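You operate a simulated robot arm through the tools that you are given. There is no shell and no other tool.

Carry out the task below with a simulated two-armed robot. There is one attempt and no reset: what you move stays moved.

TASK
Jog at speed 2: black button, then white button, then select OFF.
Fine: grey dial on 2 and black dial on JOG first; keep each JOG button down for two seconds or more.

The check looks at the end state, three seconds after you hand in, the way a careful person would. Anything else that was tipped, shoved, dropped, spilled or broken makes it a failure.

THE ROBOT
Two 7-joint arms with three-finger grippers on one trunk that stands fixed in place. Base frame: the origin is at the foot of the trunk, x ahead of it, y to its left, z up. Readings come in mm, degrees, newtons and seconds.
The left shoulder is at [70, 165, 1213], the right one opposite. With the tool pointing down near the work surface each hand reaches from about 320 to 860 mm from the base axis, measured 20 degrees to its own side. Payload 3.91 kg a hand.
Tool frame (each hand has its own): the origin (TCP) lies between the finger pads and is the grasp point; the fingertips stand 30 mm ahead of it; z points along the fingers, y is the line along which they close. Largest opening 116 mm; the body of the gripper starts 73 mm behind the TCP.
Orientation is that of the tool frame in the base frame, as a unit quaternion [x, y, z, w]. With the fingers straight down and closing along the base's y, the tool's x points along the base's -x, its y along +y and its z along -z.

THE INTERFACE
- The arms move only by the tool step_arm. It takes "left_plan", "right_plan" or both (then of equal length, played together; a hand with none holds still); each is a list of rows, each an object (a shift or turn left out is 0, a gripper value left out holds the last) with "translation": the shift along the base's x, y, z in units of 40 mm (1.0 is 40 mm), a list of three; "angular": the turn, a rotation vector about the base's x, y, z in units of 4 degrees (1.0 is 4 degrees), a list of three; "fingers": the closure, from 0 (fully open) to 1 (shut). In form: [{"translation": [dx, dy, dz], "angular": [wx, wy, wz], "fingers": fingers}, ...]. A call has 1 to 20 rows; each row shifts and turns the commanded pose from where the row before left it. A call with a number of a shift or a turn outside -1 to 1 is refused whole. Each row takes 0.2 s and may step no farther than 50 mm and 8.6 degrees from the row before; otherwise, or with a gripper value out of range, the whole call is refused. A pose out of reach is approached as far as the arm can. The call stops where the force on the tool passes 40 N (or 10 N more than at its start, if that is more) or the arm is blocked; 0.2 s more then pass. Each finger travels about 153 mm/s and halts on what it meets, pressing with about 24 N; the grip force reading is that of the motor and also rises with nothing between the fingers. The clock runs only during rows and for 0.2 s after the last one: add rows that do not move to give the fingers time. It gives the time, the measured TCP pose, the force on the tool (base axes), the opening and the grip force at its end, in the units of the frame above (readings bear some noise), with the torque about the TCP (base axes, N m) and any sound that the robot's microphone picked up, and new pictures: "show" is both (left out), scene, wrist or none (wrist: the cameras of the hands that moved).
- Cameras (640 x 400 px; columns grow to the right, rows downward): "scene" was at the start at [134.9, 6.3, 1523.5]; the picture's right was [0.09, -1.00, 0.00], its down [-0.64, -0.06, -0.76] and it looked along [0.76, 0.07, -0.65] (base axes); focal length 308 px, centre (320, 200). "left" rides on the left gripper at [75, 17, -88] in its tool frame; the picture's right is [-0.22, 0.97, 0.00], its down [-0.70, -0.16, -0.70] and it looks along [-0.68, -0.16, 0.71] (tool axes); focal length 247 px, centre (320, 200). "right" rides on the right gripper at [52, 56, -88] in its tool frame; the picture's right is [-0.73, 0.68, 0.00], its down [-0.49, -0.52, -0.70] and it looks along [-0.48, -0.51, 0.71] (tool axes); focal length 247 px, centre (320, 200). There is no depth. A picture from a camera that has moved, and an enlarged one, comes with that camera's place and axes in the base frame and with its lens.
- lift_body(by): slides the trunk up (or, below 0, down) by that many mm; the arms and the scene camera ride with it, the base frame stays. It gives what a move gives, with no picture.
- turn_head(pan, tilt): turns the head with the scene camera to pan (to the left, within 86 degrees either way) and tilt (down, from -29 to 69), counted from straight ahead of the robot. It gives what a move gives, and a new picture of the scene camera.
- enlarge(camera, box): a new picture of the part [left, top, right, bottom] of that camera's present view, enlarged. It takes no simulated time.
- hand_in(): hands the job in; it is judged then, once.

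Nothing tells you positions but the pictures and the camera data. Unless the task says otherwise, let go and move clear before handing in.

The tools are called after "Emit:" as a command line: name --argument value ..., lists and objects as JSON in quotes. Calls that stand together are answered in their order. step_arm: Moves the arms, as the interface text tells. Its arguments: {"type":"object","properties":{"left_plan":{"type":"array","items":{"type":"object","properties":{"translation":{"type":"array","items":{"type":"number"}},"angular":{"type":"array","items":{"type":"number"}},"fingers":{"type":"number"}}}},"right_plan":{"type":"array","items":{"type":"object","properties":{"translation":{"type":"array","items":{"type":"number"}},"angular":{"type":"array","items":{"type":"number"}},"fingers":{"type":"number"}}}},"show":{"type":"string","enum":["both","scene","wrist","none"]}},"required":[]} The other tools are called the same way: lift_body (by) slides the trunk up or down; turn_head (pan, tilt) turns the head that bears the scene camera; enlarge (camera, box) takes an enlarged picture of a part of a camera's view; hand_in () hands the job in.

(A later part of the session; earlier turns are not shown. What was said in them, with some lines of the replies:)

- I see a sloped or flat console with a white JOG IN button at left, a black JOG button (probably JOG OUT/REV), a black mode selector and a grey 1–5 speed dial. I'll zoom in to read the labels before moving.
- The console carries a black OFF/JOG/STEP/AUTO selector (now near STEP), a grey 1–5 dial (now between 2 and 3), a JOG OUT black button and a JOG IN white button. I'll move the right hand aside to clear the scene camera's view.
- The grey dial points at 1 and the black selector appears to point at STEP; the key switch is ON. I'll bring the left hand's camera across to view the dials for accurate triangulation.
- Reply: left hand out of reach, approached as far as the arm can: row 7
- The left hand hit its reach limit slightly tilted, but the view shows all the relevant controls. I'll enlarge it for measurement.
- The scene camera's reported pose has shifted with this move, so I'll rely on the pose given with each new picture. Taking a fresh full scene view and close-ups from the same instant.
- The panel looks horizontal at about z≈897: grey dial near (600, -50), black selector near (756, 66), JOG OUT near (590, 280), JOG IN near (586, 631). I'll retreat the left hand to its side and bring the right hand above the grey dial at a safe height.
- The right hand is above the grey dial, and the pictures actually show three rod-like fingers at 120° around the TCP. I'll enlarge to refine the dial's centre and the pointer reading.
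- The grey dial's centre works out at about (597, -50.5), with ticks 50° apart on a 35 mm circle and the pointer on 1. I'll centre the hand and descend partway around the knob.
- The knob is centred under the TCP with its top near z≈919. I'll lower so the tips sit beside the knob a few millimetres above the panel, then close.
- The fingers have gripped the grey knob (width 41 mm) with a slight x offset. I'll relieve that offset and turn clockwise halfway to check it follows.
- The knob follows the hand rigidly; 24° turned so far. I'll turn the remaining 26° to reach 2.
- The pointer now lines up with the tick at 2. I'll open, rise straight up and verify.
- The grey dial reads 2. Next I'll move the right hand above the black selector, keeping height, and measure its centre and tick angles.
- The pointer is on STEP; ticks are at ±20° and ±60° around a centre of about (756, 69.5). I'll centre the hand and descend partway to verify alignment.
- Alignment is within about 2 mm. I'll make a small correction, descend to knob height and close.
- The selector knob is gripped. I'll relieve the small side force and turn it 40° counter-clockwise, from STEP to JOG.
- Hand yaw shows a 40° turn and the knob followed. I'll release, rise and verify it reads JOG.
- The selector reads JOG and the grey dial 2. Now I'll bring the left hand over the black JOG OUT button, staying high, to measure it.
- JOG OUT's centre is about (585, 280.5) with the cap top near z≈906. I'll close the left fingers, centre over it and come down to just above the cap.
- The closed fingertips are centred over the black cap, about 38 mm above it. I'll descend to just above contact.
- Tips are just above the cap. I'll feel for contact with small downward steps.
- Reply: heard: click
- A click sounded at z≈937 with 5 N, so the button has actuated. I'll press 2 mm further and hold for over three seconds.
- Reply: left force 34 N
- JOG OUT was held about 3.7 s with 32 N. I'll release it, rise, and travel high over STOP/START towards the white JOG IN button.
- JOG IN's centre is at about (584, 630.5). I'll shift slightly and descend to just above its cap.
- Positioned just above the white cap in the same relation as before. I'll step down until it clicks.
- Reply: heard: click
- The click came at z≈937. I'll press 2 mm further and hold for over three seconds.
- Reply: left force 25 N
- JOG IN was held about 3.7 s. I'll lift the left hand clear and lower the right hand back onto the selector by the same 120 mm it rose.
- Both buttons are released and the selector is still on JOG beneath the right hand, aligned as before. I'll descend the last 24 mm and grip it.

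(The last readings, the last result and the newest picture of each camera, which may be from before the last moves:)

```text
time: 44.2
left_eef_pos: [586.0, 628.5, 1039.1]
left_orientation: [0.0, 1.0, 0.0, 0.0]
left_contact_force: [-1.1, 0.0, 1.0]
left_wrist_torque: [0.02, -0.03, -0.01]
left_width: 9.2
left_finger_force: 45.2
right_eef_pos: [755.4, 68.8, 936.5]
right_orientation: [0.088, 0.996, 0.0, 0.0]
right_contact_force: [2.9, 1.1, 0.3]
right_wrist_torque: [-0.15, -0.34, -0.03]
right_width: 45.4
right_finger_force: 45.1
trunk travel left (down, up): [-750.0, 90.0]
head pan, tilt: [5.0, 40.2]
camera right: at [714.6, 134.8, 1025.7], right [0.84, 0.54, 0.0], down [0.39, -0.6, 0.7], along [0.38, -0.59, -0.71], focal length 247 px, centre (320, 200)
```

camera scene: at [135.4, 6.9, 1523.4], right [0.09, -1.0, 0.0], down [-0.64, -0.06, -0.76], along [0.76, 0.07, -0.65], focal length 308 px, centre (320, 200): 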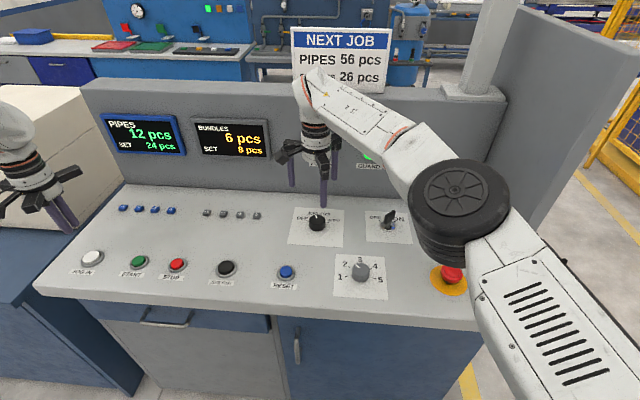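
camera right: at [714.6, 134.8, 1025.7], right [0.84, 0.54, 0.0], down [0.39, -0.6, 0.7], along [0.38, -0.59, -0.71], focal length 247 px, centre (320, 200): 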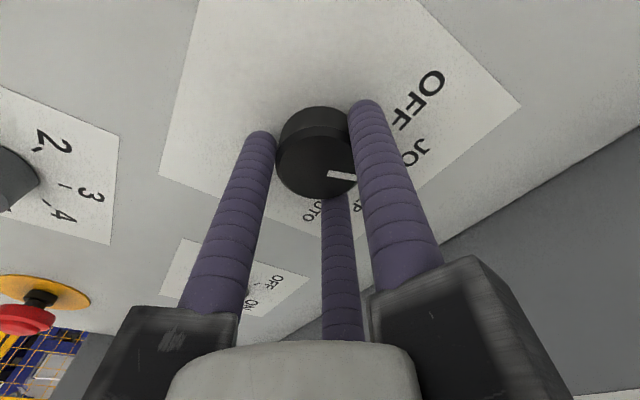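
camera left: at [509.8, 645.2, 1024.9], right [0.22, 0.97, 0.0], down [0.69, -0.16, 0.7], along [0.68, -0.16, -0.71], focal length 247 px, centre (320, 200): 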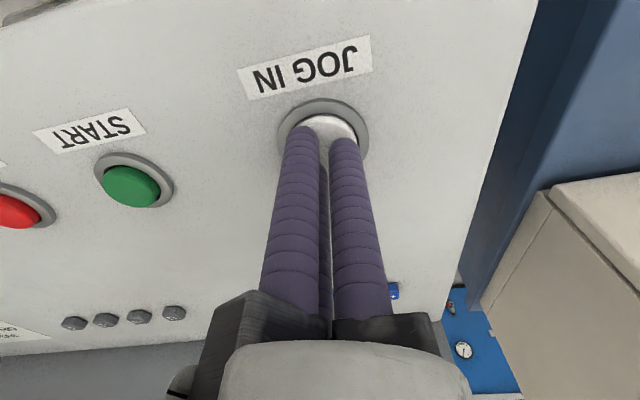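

The selector is gripped cleanly. I'll turn it 40° counter-clockwise, from JOG to OFF.

Emit:
step_arm --right_plan '[{"angular": [0, 0, 1]}, {"angular": [0, 0, 1]}, {"angular": [0, 0, 1]}, {"angular": [0, 0, 1]}, {"angular": [0, 0, 1]}, {"angular": [0, 0, 1]}, {"angular": [0, 0, 1]}, {"angular": [0, 0, 1]}, {"angular": [0, 0, 1]}, {"angular": [0, 0, 1]}, {}]' --show "both"

Emit:
enlarge --camera "right" --box '[224, 50, 480, 210]'

```text
time: 46.6
left_eef_pos: [585.3, 629.1, 1039.1]
left_orientation: [-0.001, 1.0, 0.0, 0.0]
left_contact_force: [-0.5, 0.0, -0.3]
left_wrist_torque: [0.04, 0.02, -0.03]
left_width: 9.1
left_finger_force: 45.0
right_eef_pos: [753.5, 70.0, 936.7]
right_orientation: [0.018, 1.0, -0.001, 0.0]
right_contact_force: [10.8, 0.6, 5.3]
right_wrist_torque: [0.01, -0.13, -0.06]
right_width: 45.2
right_finger_force: 44.8
right hand out of reach, approached as far as the arm can: row 3, 4, 5, 6, 7, 8, 9, 10
trunk travel left (down, up): [-750.0, 90.0]
head pan, tilt: [5.0, 40.2]
camera scene: at [135.7, 6.5, 1523.5], right [0.09, -1.0, 0.0], down [-0.64, -0.06, -0.76], along [0.76, 0.07, -0.65], focal length 308 px, centre (320, 200)
camera right: at [706.1, 128.4, 1025.7], right [0.76, 0.65, 0.0], down [0.47, -0.54, 0.7], along [0.46, -0.53, -0.71], focal length 247 px, centre (320, 200)
```

scene: 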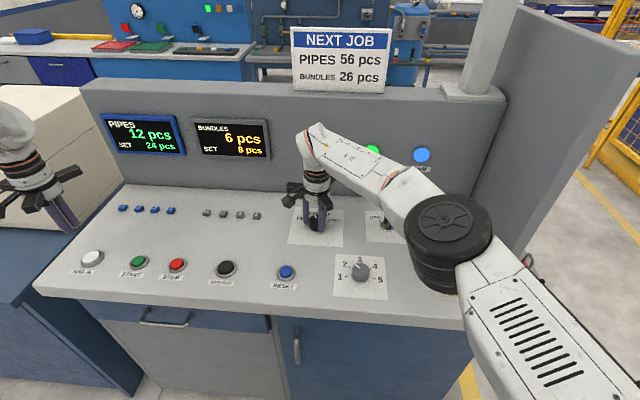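
right: 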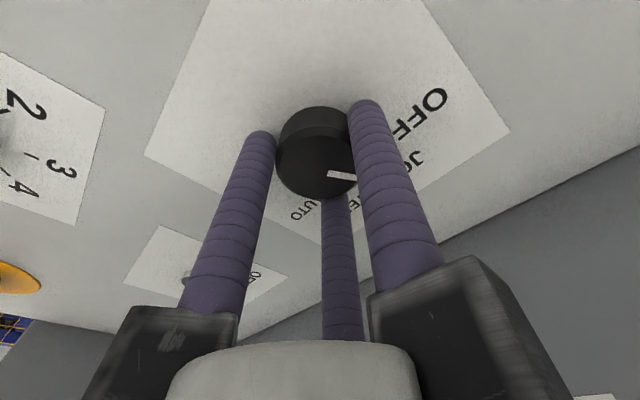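

```text
2.50 times, centred on (352, 130) of right
camera zoom: at [706.1, 128.4, 1025.7], right [0.76, 0.65, 0.0], down [0.47, -0.54, 0.7], along [0.46, -0.53, -0.71], focal length 617 px, centre (240, 375)
```

zoom: 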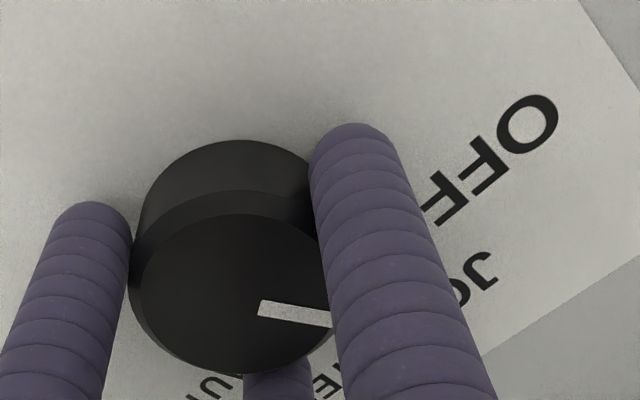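

The right wrist reached its joint limit after about 8° of turn, so the knob is between JOG and OFF. I'll release, rise slightly, wind the wrist back clockwise, and regrip.

Emit:
step_arm --right_plan '[{"fingers": 0.4}, {"fingers": 0.2}, {"fingers": 0.0}, {"translation": [0, 0, 0.5]}, {"translation": [0, 0, 0.5]}, {"angular": [0, 0, -1]}, {"angular": [0, 0, -1]}, {"angular": [0, 0, -1]}, {"angular": [0, 0, -1]}, {"angular": [0, 0, -1]}, {"angular": [0, 0, -1]}, {"angular": [0, 0, -1]}, {"angular": [0, 0, -1]}, {"angular": [0, 0, -1]}, {"angular": [0, 0, -1]}, {}]' --show "both"

Emit:
enlarge --camera "right" --box '[224, 50, 480, 210]'

```text
time: 50.0
left_eef_pos: [585.3, 629.0, 1038.4]
left_orientation: [0.0, 1.0, 0.0, 0.0]
left_contact_force: [-0.4, 0.4, -0.8]
left_wrist_torque: [-0.02, 0.0, -0.01]
left_width: 8.9
left_finger_force: 45.0
right_eef_pos: [754.4, 70.3, 976.6]
right_orientation: [0.36, 0.933, 0.0, 0.0]
right_contact_force: [0.1, -0.3, -0.7]
right_wrist_torque: [-0.01, 0.02, -0.02]
right_width: 116.1
right_finger_force: 0.1
trunk travel left (down, up): [-750.0, 90.0]
head pan, tilt: [5.0, 40.2]
camera scene: at [135.0, 6.4, 1523.5], right [0.09, -1.0, 0.0], down [-0.64, -0.06, -0.76], along [0.76, 0.07, -0.65], focal length 308 px, centre (320, 200)
camera right: at [754.6, 147.5, 1065.8], right [1.0, 0.01, 0.0], down [0.01, -0.71, 0.7], along [0.01, -0.7, -0.71], focal length 247 px, centre (320, 200)
```

scene: 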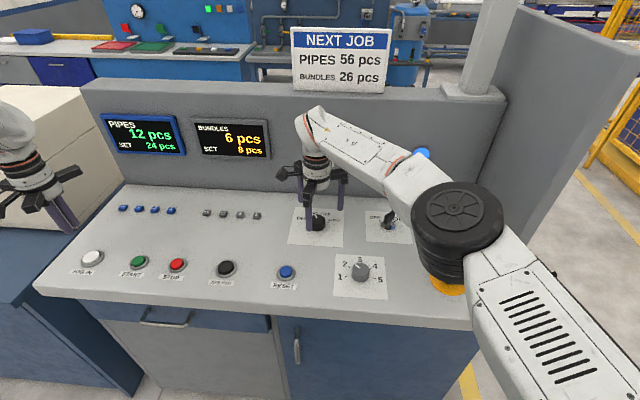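
right: 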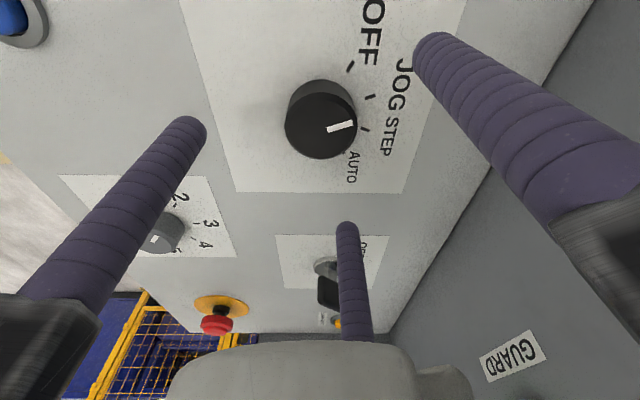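

```text
2.50 times, centred on (352, 130) of right
camera zoom: at [754.6, 147.5, 1065.8], right [1.0, 0.01, 0.0], down [0.01, -0.71, 0.7], along [0.01, -0.7, -0.71], focal length 617 px, centre (240, 375)
```

zoom: 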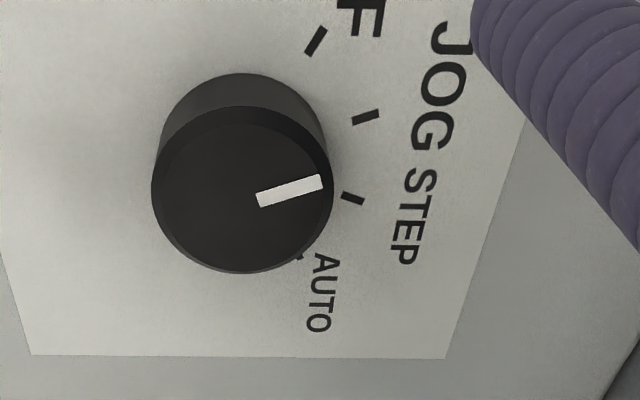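

The knob has detented back exactly to JOG and the wrist is at about -42°. I'll wind back 12° more for margin, descend 40 mm and regrip.

Emit:
step_arm --right_plan '[{"angular": [0, 0, -1]}, {"angular": [0, 0, -1]}, {"angular": [0, 0, -1]}, {"translation": [0.02, 0, -0.5]}, {"translation": [0, 0, -0.5]}, {}]' --show "none"

Emit:
step_arm --right_plan '[{"fingers": 0.5}, {"fingers": 0.5}, {"fingers": 1.0}, {"fingers": 1.0}, {"fingers": 1.0}]' --show "wrist"

```text
time: 51.4
left_eef_pos: [585.3, 627.9, 1039.0]
left_orientation: [0.0, 1.0, 0.001, 0.001]
left_contact_force: [-0.3, 0.0, 0.0]
left_wrist_torque: [0.01, -0.02, -0.02]
left_width: 8.9
left_finger_force: 44.9
right_eef_pos: [754.7, 71.1, 937.4]
right_orientation: [0.455, 0.891, 0.001, 0.0]
right_contact_force: [-0.7, 0.5, 0.8]
right_wrist_torque: [-0.01, -0.02, -0.02]
right_width: 116.1
right_finger_force: 0.0
trunk travel left (down, up): [-750.0, 90.0]
head pan, tilt: [5.0, 40.2]
```

```text
time: 52.6
left_eef_pos: [584.8, 627.3, 1040.2]
left_orientation: [0.0, 1.0, 0.0, -0.001]
left_contact_force: [-0.4, -0.4, -0.4]
left_wrist_torque: [-0.02, -0.02, -0.01]
left_width: 9.0
left_finger_force: 45.4
right_eef_pos: [754.8, 69.8, 935.5]
right_orientation: [0.455, 0.891, 0.0, 0.0]
right_contact_force: [-3.1, -2.9, -1.7]
right_wrist_torque: [-0.24, 0.24, 0.01]
right_width: 45.1
right_finger_force: 44.6
trunk travel left (down, up): [-750.0, 90.0]
head pan, tilt: [5.0, 40.2]
camera right: at [771.2, 145.9, 1025.5], right [0.98, -0.19, 0.0], down [-0.14, -0.7, 0.7], along [-0.14, -0.69, -0.71], focal length 247 px, centre (320, 200)
```

right: 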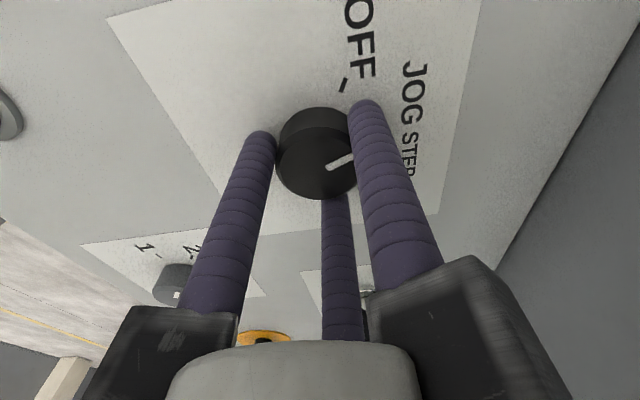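

The knob is regripped at JOG with the wrist at -54°. Turning 40° counter-clockwise to OFF should end near -14°, inside the wrist's range.

Emit:
step_arm --right_plan '[{"angular": [0, 0, 1]}, {"angular": [0, 0, 1]}, {"angular": [0, 0, 1]}, {"angular": [0, 0, 1]}, {"angular": [0, 0, 1]}, {"angular": [0, 0, 1]}, {"angular": [0, 0, 1]}, {"angular": [0, 0, 1]}, {"angular": [0, 0, 1]}, {"angular": [0, 0, 1]}, {}]' --show "wrist"

Emit:
enlarge --camera "right" --box '[224, 50, 480, 210]'

```text
time: 55.0
left_eef_pos: [586.0, 629.4, 1039.7]
left_orientation: [0.0, 1.0, 0.0, 0.0]
left_contact_force: [0.2, 0.9, -0.3]
left_wrist_torque: [0.02, 0.0, 0.01]
left_width: 8.9
left_finger_force: 45.1
right_eef_pos: [755.0, 70.0, 936.7]
right_orientation: [0.123, 0.992, 0.0, -0.001]
right_contact_force: [-3.5, -0.6, -2.7]
right_wrist_torque: [-0.05, 0.32, -0.77]
right_width: 45.6
right_finger_force: 44.7
trunk travel left (down, up): [-750.0, 90.0]
head pan, tilt: [5.0, 40.2]
camera right: at [719.2, 137.7, 1025.6], right [0.88, 0.48, 0.0], down [0.35, -0.63, 0.7], along [0.34, -0.61, -0.72], focal length 247 px, centre (320, 200)
```

right: 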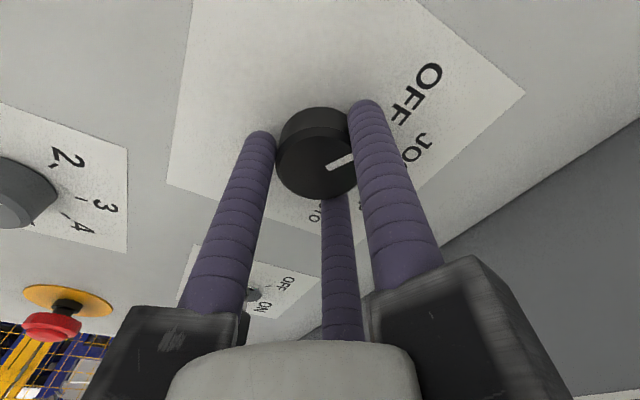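

```text
2.50 times, centred on (352, 130) of right
camera zoom: at [719.2, 137.7, 1025.6], right [0.88, 0.48, 0.0], down [0.35, -0.63, 0.7], along [0.34, -0.61, -0.72], focal length 617 px, centre (240, 375)
```

zoom: 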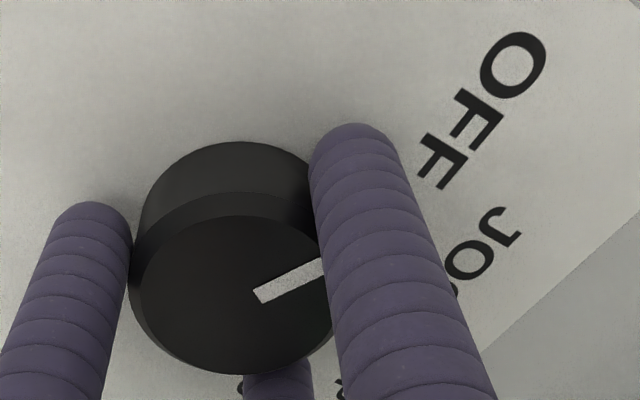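

The turn completed to the end stop at OFF. I'll release, rise, and verify the reading.

Emit:
step_arm --right_plan '[{"fingers": 0.4}, {"fingers": 0.2}, {"fingers": 0.0}, {"translation": [0, 0, 0.5]}, {"translation": [0, 0, 0.9]}, {"translation": [0, 0, 0.9]}, {"translation": [0, 0, 0.7]}, {}]' --show "both"

Emit:
enlarge --camera "right" --box '[224, 20, 416, 140]'

Emit:
enlarge --camera "scene" --box '[272, 195, 368, 255]'

```text
time: 56.8
left_eef_pos: [585.8, 627.3, 1039.1]
left_orientation: [0.0, 1.0, -0.001, 0.0]
left_contact_force: [0.1, 0.1, -0.7]
left_wrist_torque: [-0.01, 0.0, 0.0]
left_width: 9.1
left_finger_force: 45.1
right_eef_pos: [755.4, 70.5, 1057.7]
right_orientation: [0.122, 0.992, 0.0, 0.0]
right_contact_force: [0.7, 0.0, -0.5]
right_wrist_torque: [0.0, 0.0, -0.01]
right_width: 116.1
right_finger_force: 0.1
trunk travel left (down, up): [-750.0, 90.0]
head pan, tilt: [5.0, 40.2]
camera scene: at [135.4, 6.3, 1523.4], right [0.09, -1.0, 0.0], down [-0.64, -0.06, -0.76], along [0.76, 0.07, -0.65], focal length 308 px, centre (320, 200)
camera right: at [720.0, 137.8, 1146.2], right [0.88, 0.48, 0.0], down [0.35, -0.63, 0.7], along [0.34, -0.61, -0.71], focal length 247 px, centre (320, 200)
```

scene: 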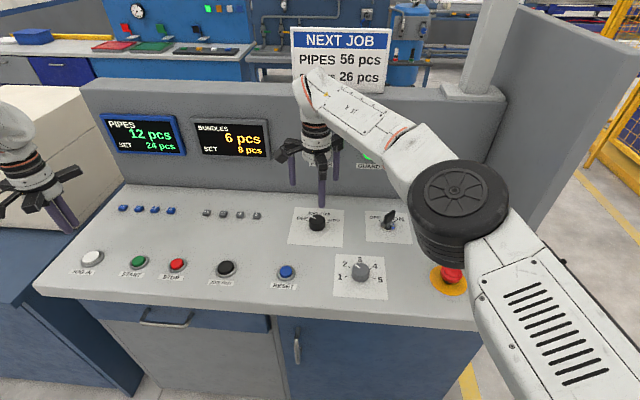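
right: 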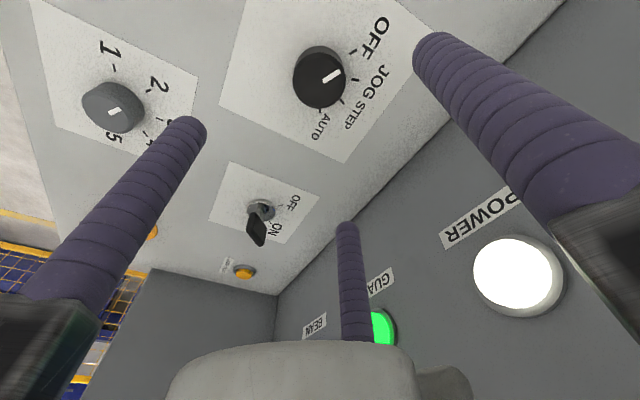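

```text
3.33 times, centred on (320, 80) of right
camera zoom: at [720.0, 137.8, 1146.2], right [0.88, 0.48, 0.0], down [0.35, -0.63, 0.7], along [0.34, -0.61, -0.71], focal length 823 px, centre (320, 600)
```

zoom: 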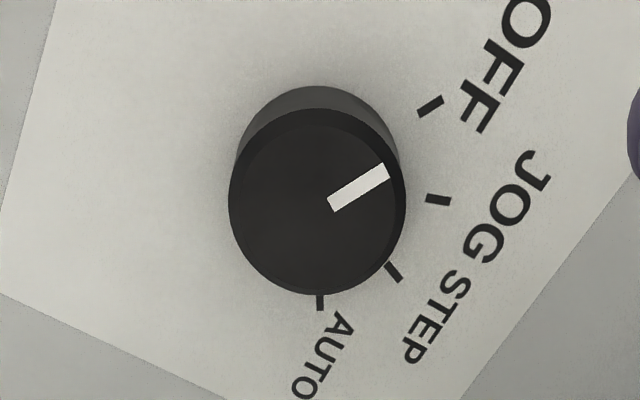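

```text
6.67 times, centred on (320, 225) of scene
camera zoom: at [135.4, 6.3, 1523.4], right [0.09, -1.0, 0.0], down [-0.64, -0.06, -0.76], along [0.76, 0.07, -0.65], focal length 2051 px, centre (320, 33)
```

zoom: 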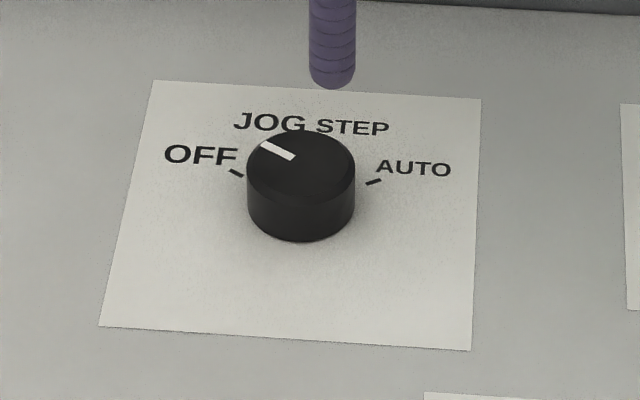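

The selector reads OFF. I'll retreat both hands along the paths they came, then do a final check of the panel.

Emit:
step_arm --right_plan '[{"translation": [-0.78, -0.58, 0]}, {"translation": [-0.78, -0.58, 0]}, {"translation": [-0.78, -0.58, 0]}, {"translation": [-0.78, -0.58, 0]}, {"translation": [-0.78, -0.58, 0]}, {"translation": [-0.52, -0.5, 0.45]}, {"translation": [-0.52, -0.5, 0.45]}, {"translation": [-0.52, -0.5, 0.45]}, {"translation": [-0.52, -0.5, 0.45]}, {"translation": [-0.52, -0.5, 0.45]}, {"translation": [-0.52, -0.5, 0.45]}, {"translation": [-0.52, -0.5, 0.3]}, {}]' --left_plan '[{"translation": [0, 0, 0.5]}, {"translation": [0, 0, 0.5]}, {"translation": [0, 0, 0.5]}, {"fingers": 0.5}, {"fingers": 0.0}, {}, {}, {}, {}, {}, {}, {}, {}]' --show "both"

Emit:
enlarge --camera "scene" --box '[270, 195, 430, 305]'

Emit:
enlarge --camera "scene" --box '[60, 180, 300, 330]'

Emit:
enlarge --camera "scene" --box '[380, 180, 540, 300]'

```text
time: 59.6
left_eef_pos: [585.3, 629.4, 1098.6]
left_orientation: [0.0, 1.0, 0.0, 0.0]
left_contact_force: [0.1, -0.3, -0.2]
left_wrist_torque: [-0.03, 0.0, -0.03]
left_width: 116.1
left_finger_force: 0.1
right_eef_pos: [455.2, -184.8, 1175.9]
right_orientation: [0.124, 0.992, 0.0, -0.001]
right_contact_force: [-0.1, 0.7, -0.3]
right_wrist_torque: [-0.01, 0.02, 0.02]
right_width: 116.1
right_finger_force: 0.0
trunk travel left (down, up): [-750.0, 90.0]
head pan, tilt: [5.0, 40.2]
camera scene: at [135.9, 6.9, 1523.4], right [0.09, -1.0, 0.0], down [-0.64, -0.06, -0.76], along [0.76, 0.07, -0.65], focal length 308 px, centre (320, 200)
camera right: at [419.0, -117.6, 1264.7], right [0.88, 0.48, 0.0], down [0.35, -0.63, 0.7], along [0.34, -0.61, -0.71], focal length 247 px, centre (320, 200)
camera left: at [511.5, 647.1, 1186.8], right [0.22, 0.97, 0.0], down [0.7, -0.16, 0.7], along [0.68, -0.16, -0.71], focal length 247 px, centre (320, 200)
```

scene: 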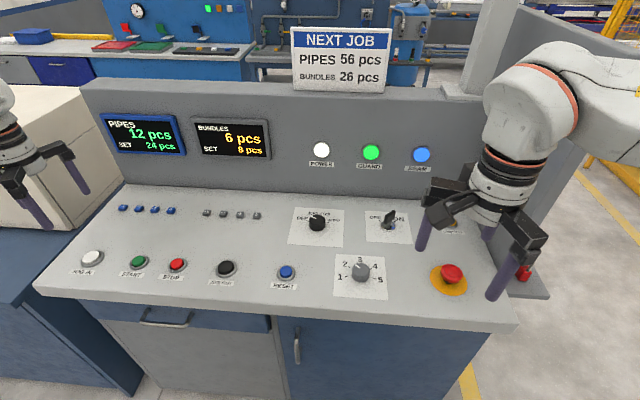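
right: 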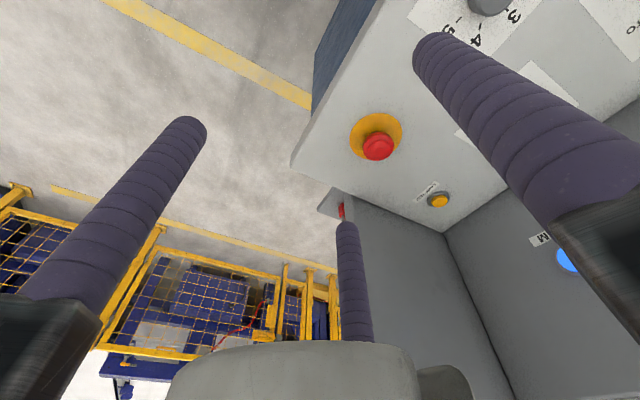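
left: 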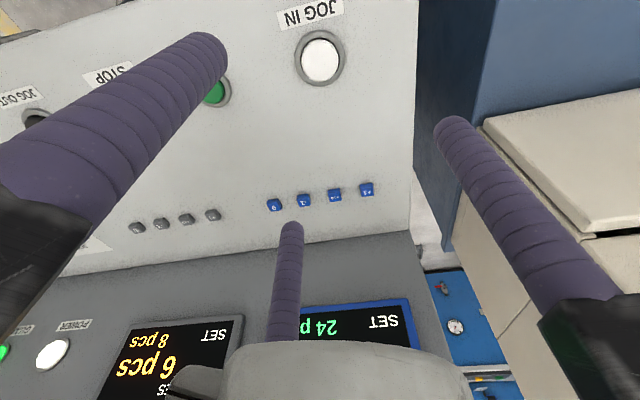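

```text
3.64 times, centred on (350, 250) of scene
camera zoom: at [135.9, 6.9, 1523.4], right [0.09, -1.0, 0.0], down [-0.64, -0.06, -0.76], along [0.76, 0.07, -0.65], focal length 1118 px, centre (211, 18)
```

zoom: 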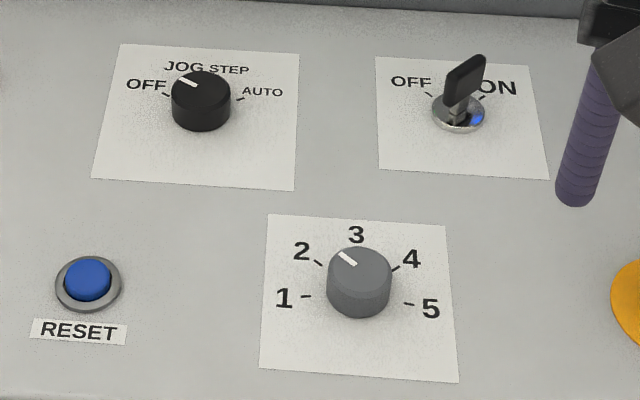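

```text
2.67 times, centred on (180, 255) of scene
camera zoom: at [135.9, 6.9, 1523.4], right [0.09, -1.0, 0.0], down [-0.64, -0.06, -0.76], along [0.76, 0.07, -0.65], focal length 820 px, centre (693, 53)
```

zoom: 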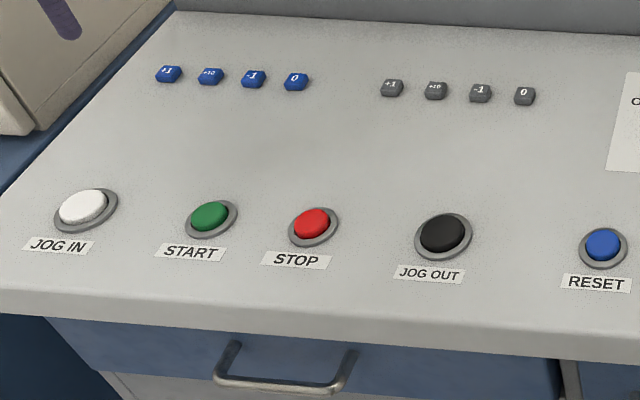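

```text
3.33 times, centred on (460, 240) of scene
camera zoom: at [135.9, 6.9, 1523.4], right [0.09, -1.0, 0.0], down [-0.64, -0.06, -0.76], along [0.76, 0.07, -0.65], focal length 1025 px, centre (-147, 67)
```

zoom: 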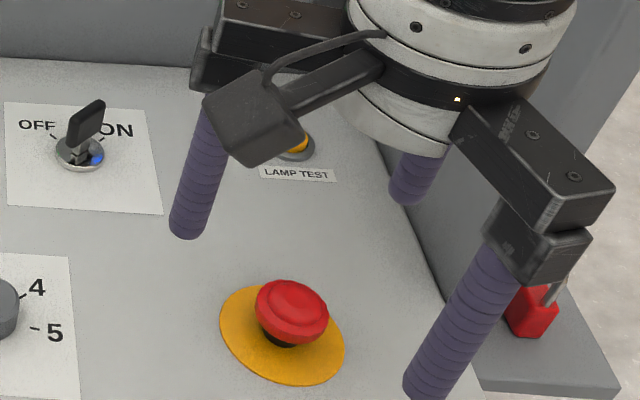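

The panel shows the grey dial on 2, the black selector on OFF and both JOG buttons released. The key, E-stop and counters are unchanged, and both hands are clear, so I'm handing in.

Emit:
hand_in

```text
The job is handed in.
```

The jog sequence is complete and handed in; I don't have the check's result yet.

| Step | Result |
|---|---|
| Grey dial | Turned from 1 to 2 and still on 2 |
| Black dial | Turned from STEP to JOG before jogging |
| Black button (JOG OUT) | Clicked, then held about 3.7 s |
| White button (JOG IN) | Clicked, then held about 3.7 s |
| Black dial | Turned from JOG to OFF and still on OFF |

- **OFF on which switch:** I took "select OFF" to mean the black dial. The key switch also has an OFF position, and I left it ON.
- **Turning to OFF:** this took two grips. On the first, the right wrist ran out of travel after about 8°. The dial went back to JOG when I let go, and the second turn reached OFF.

In the last pictures the other controls and both counters looked unchanged. Both hands were clear of the panel.
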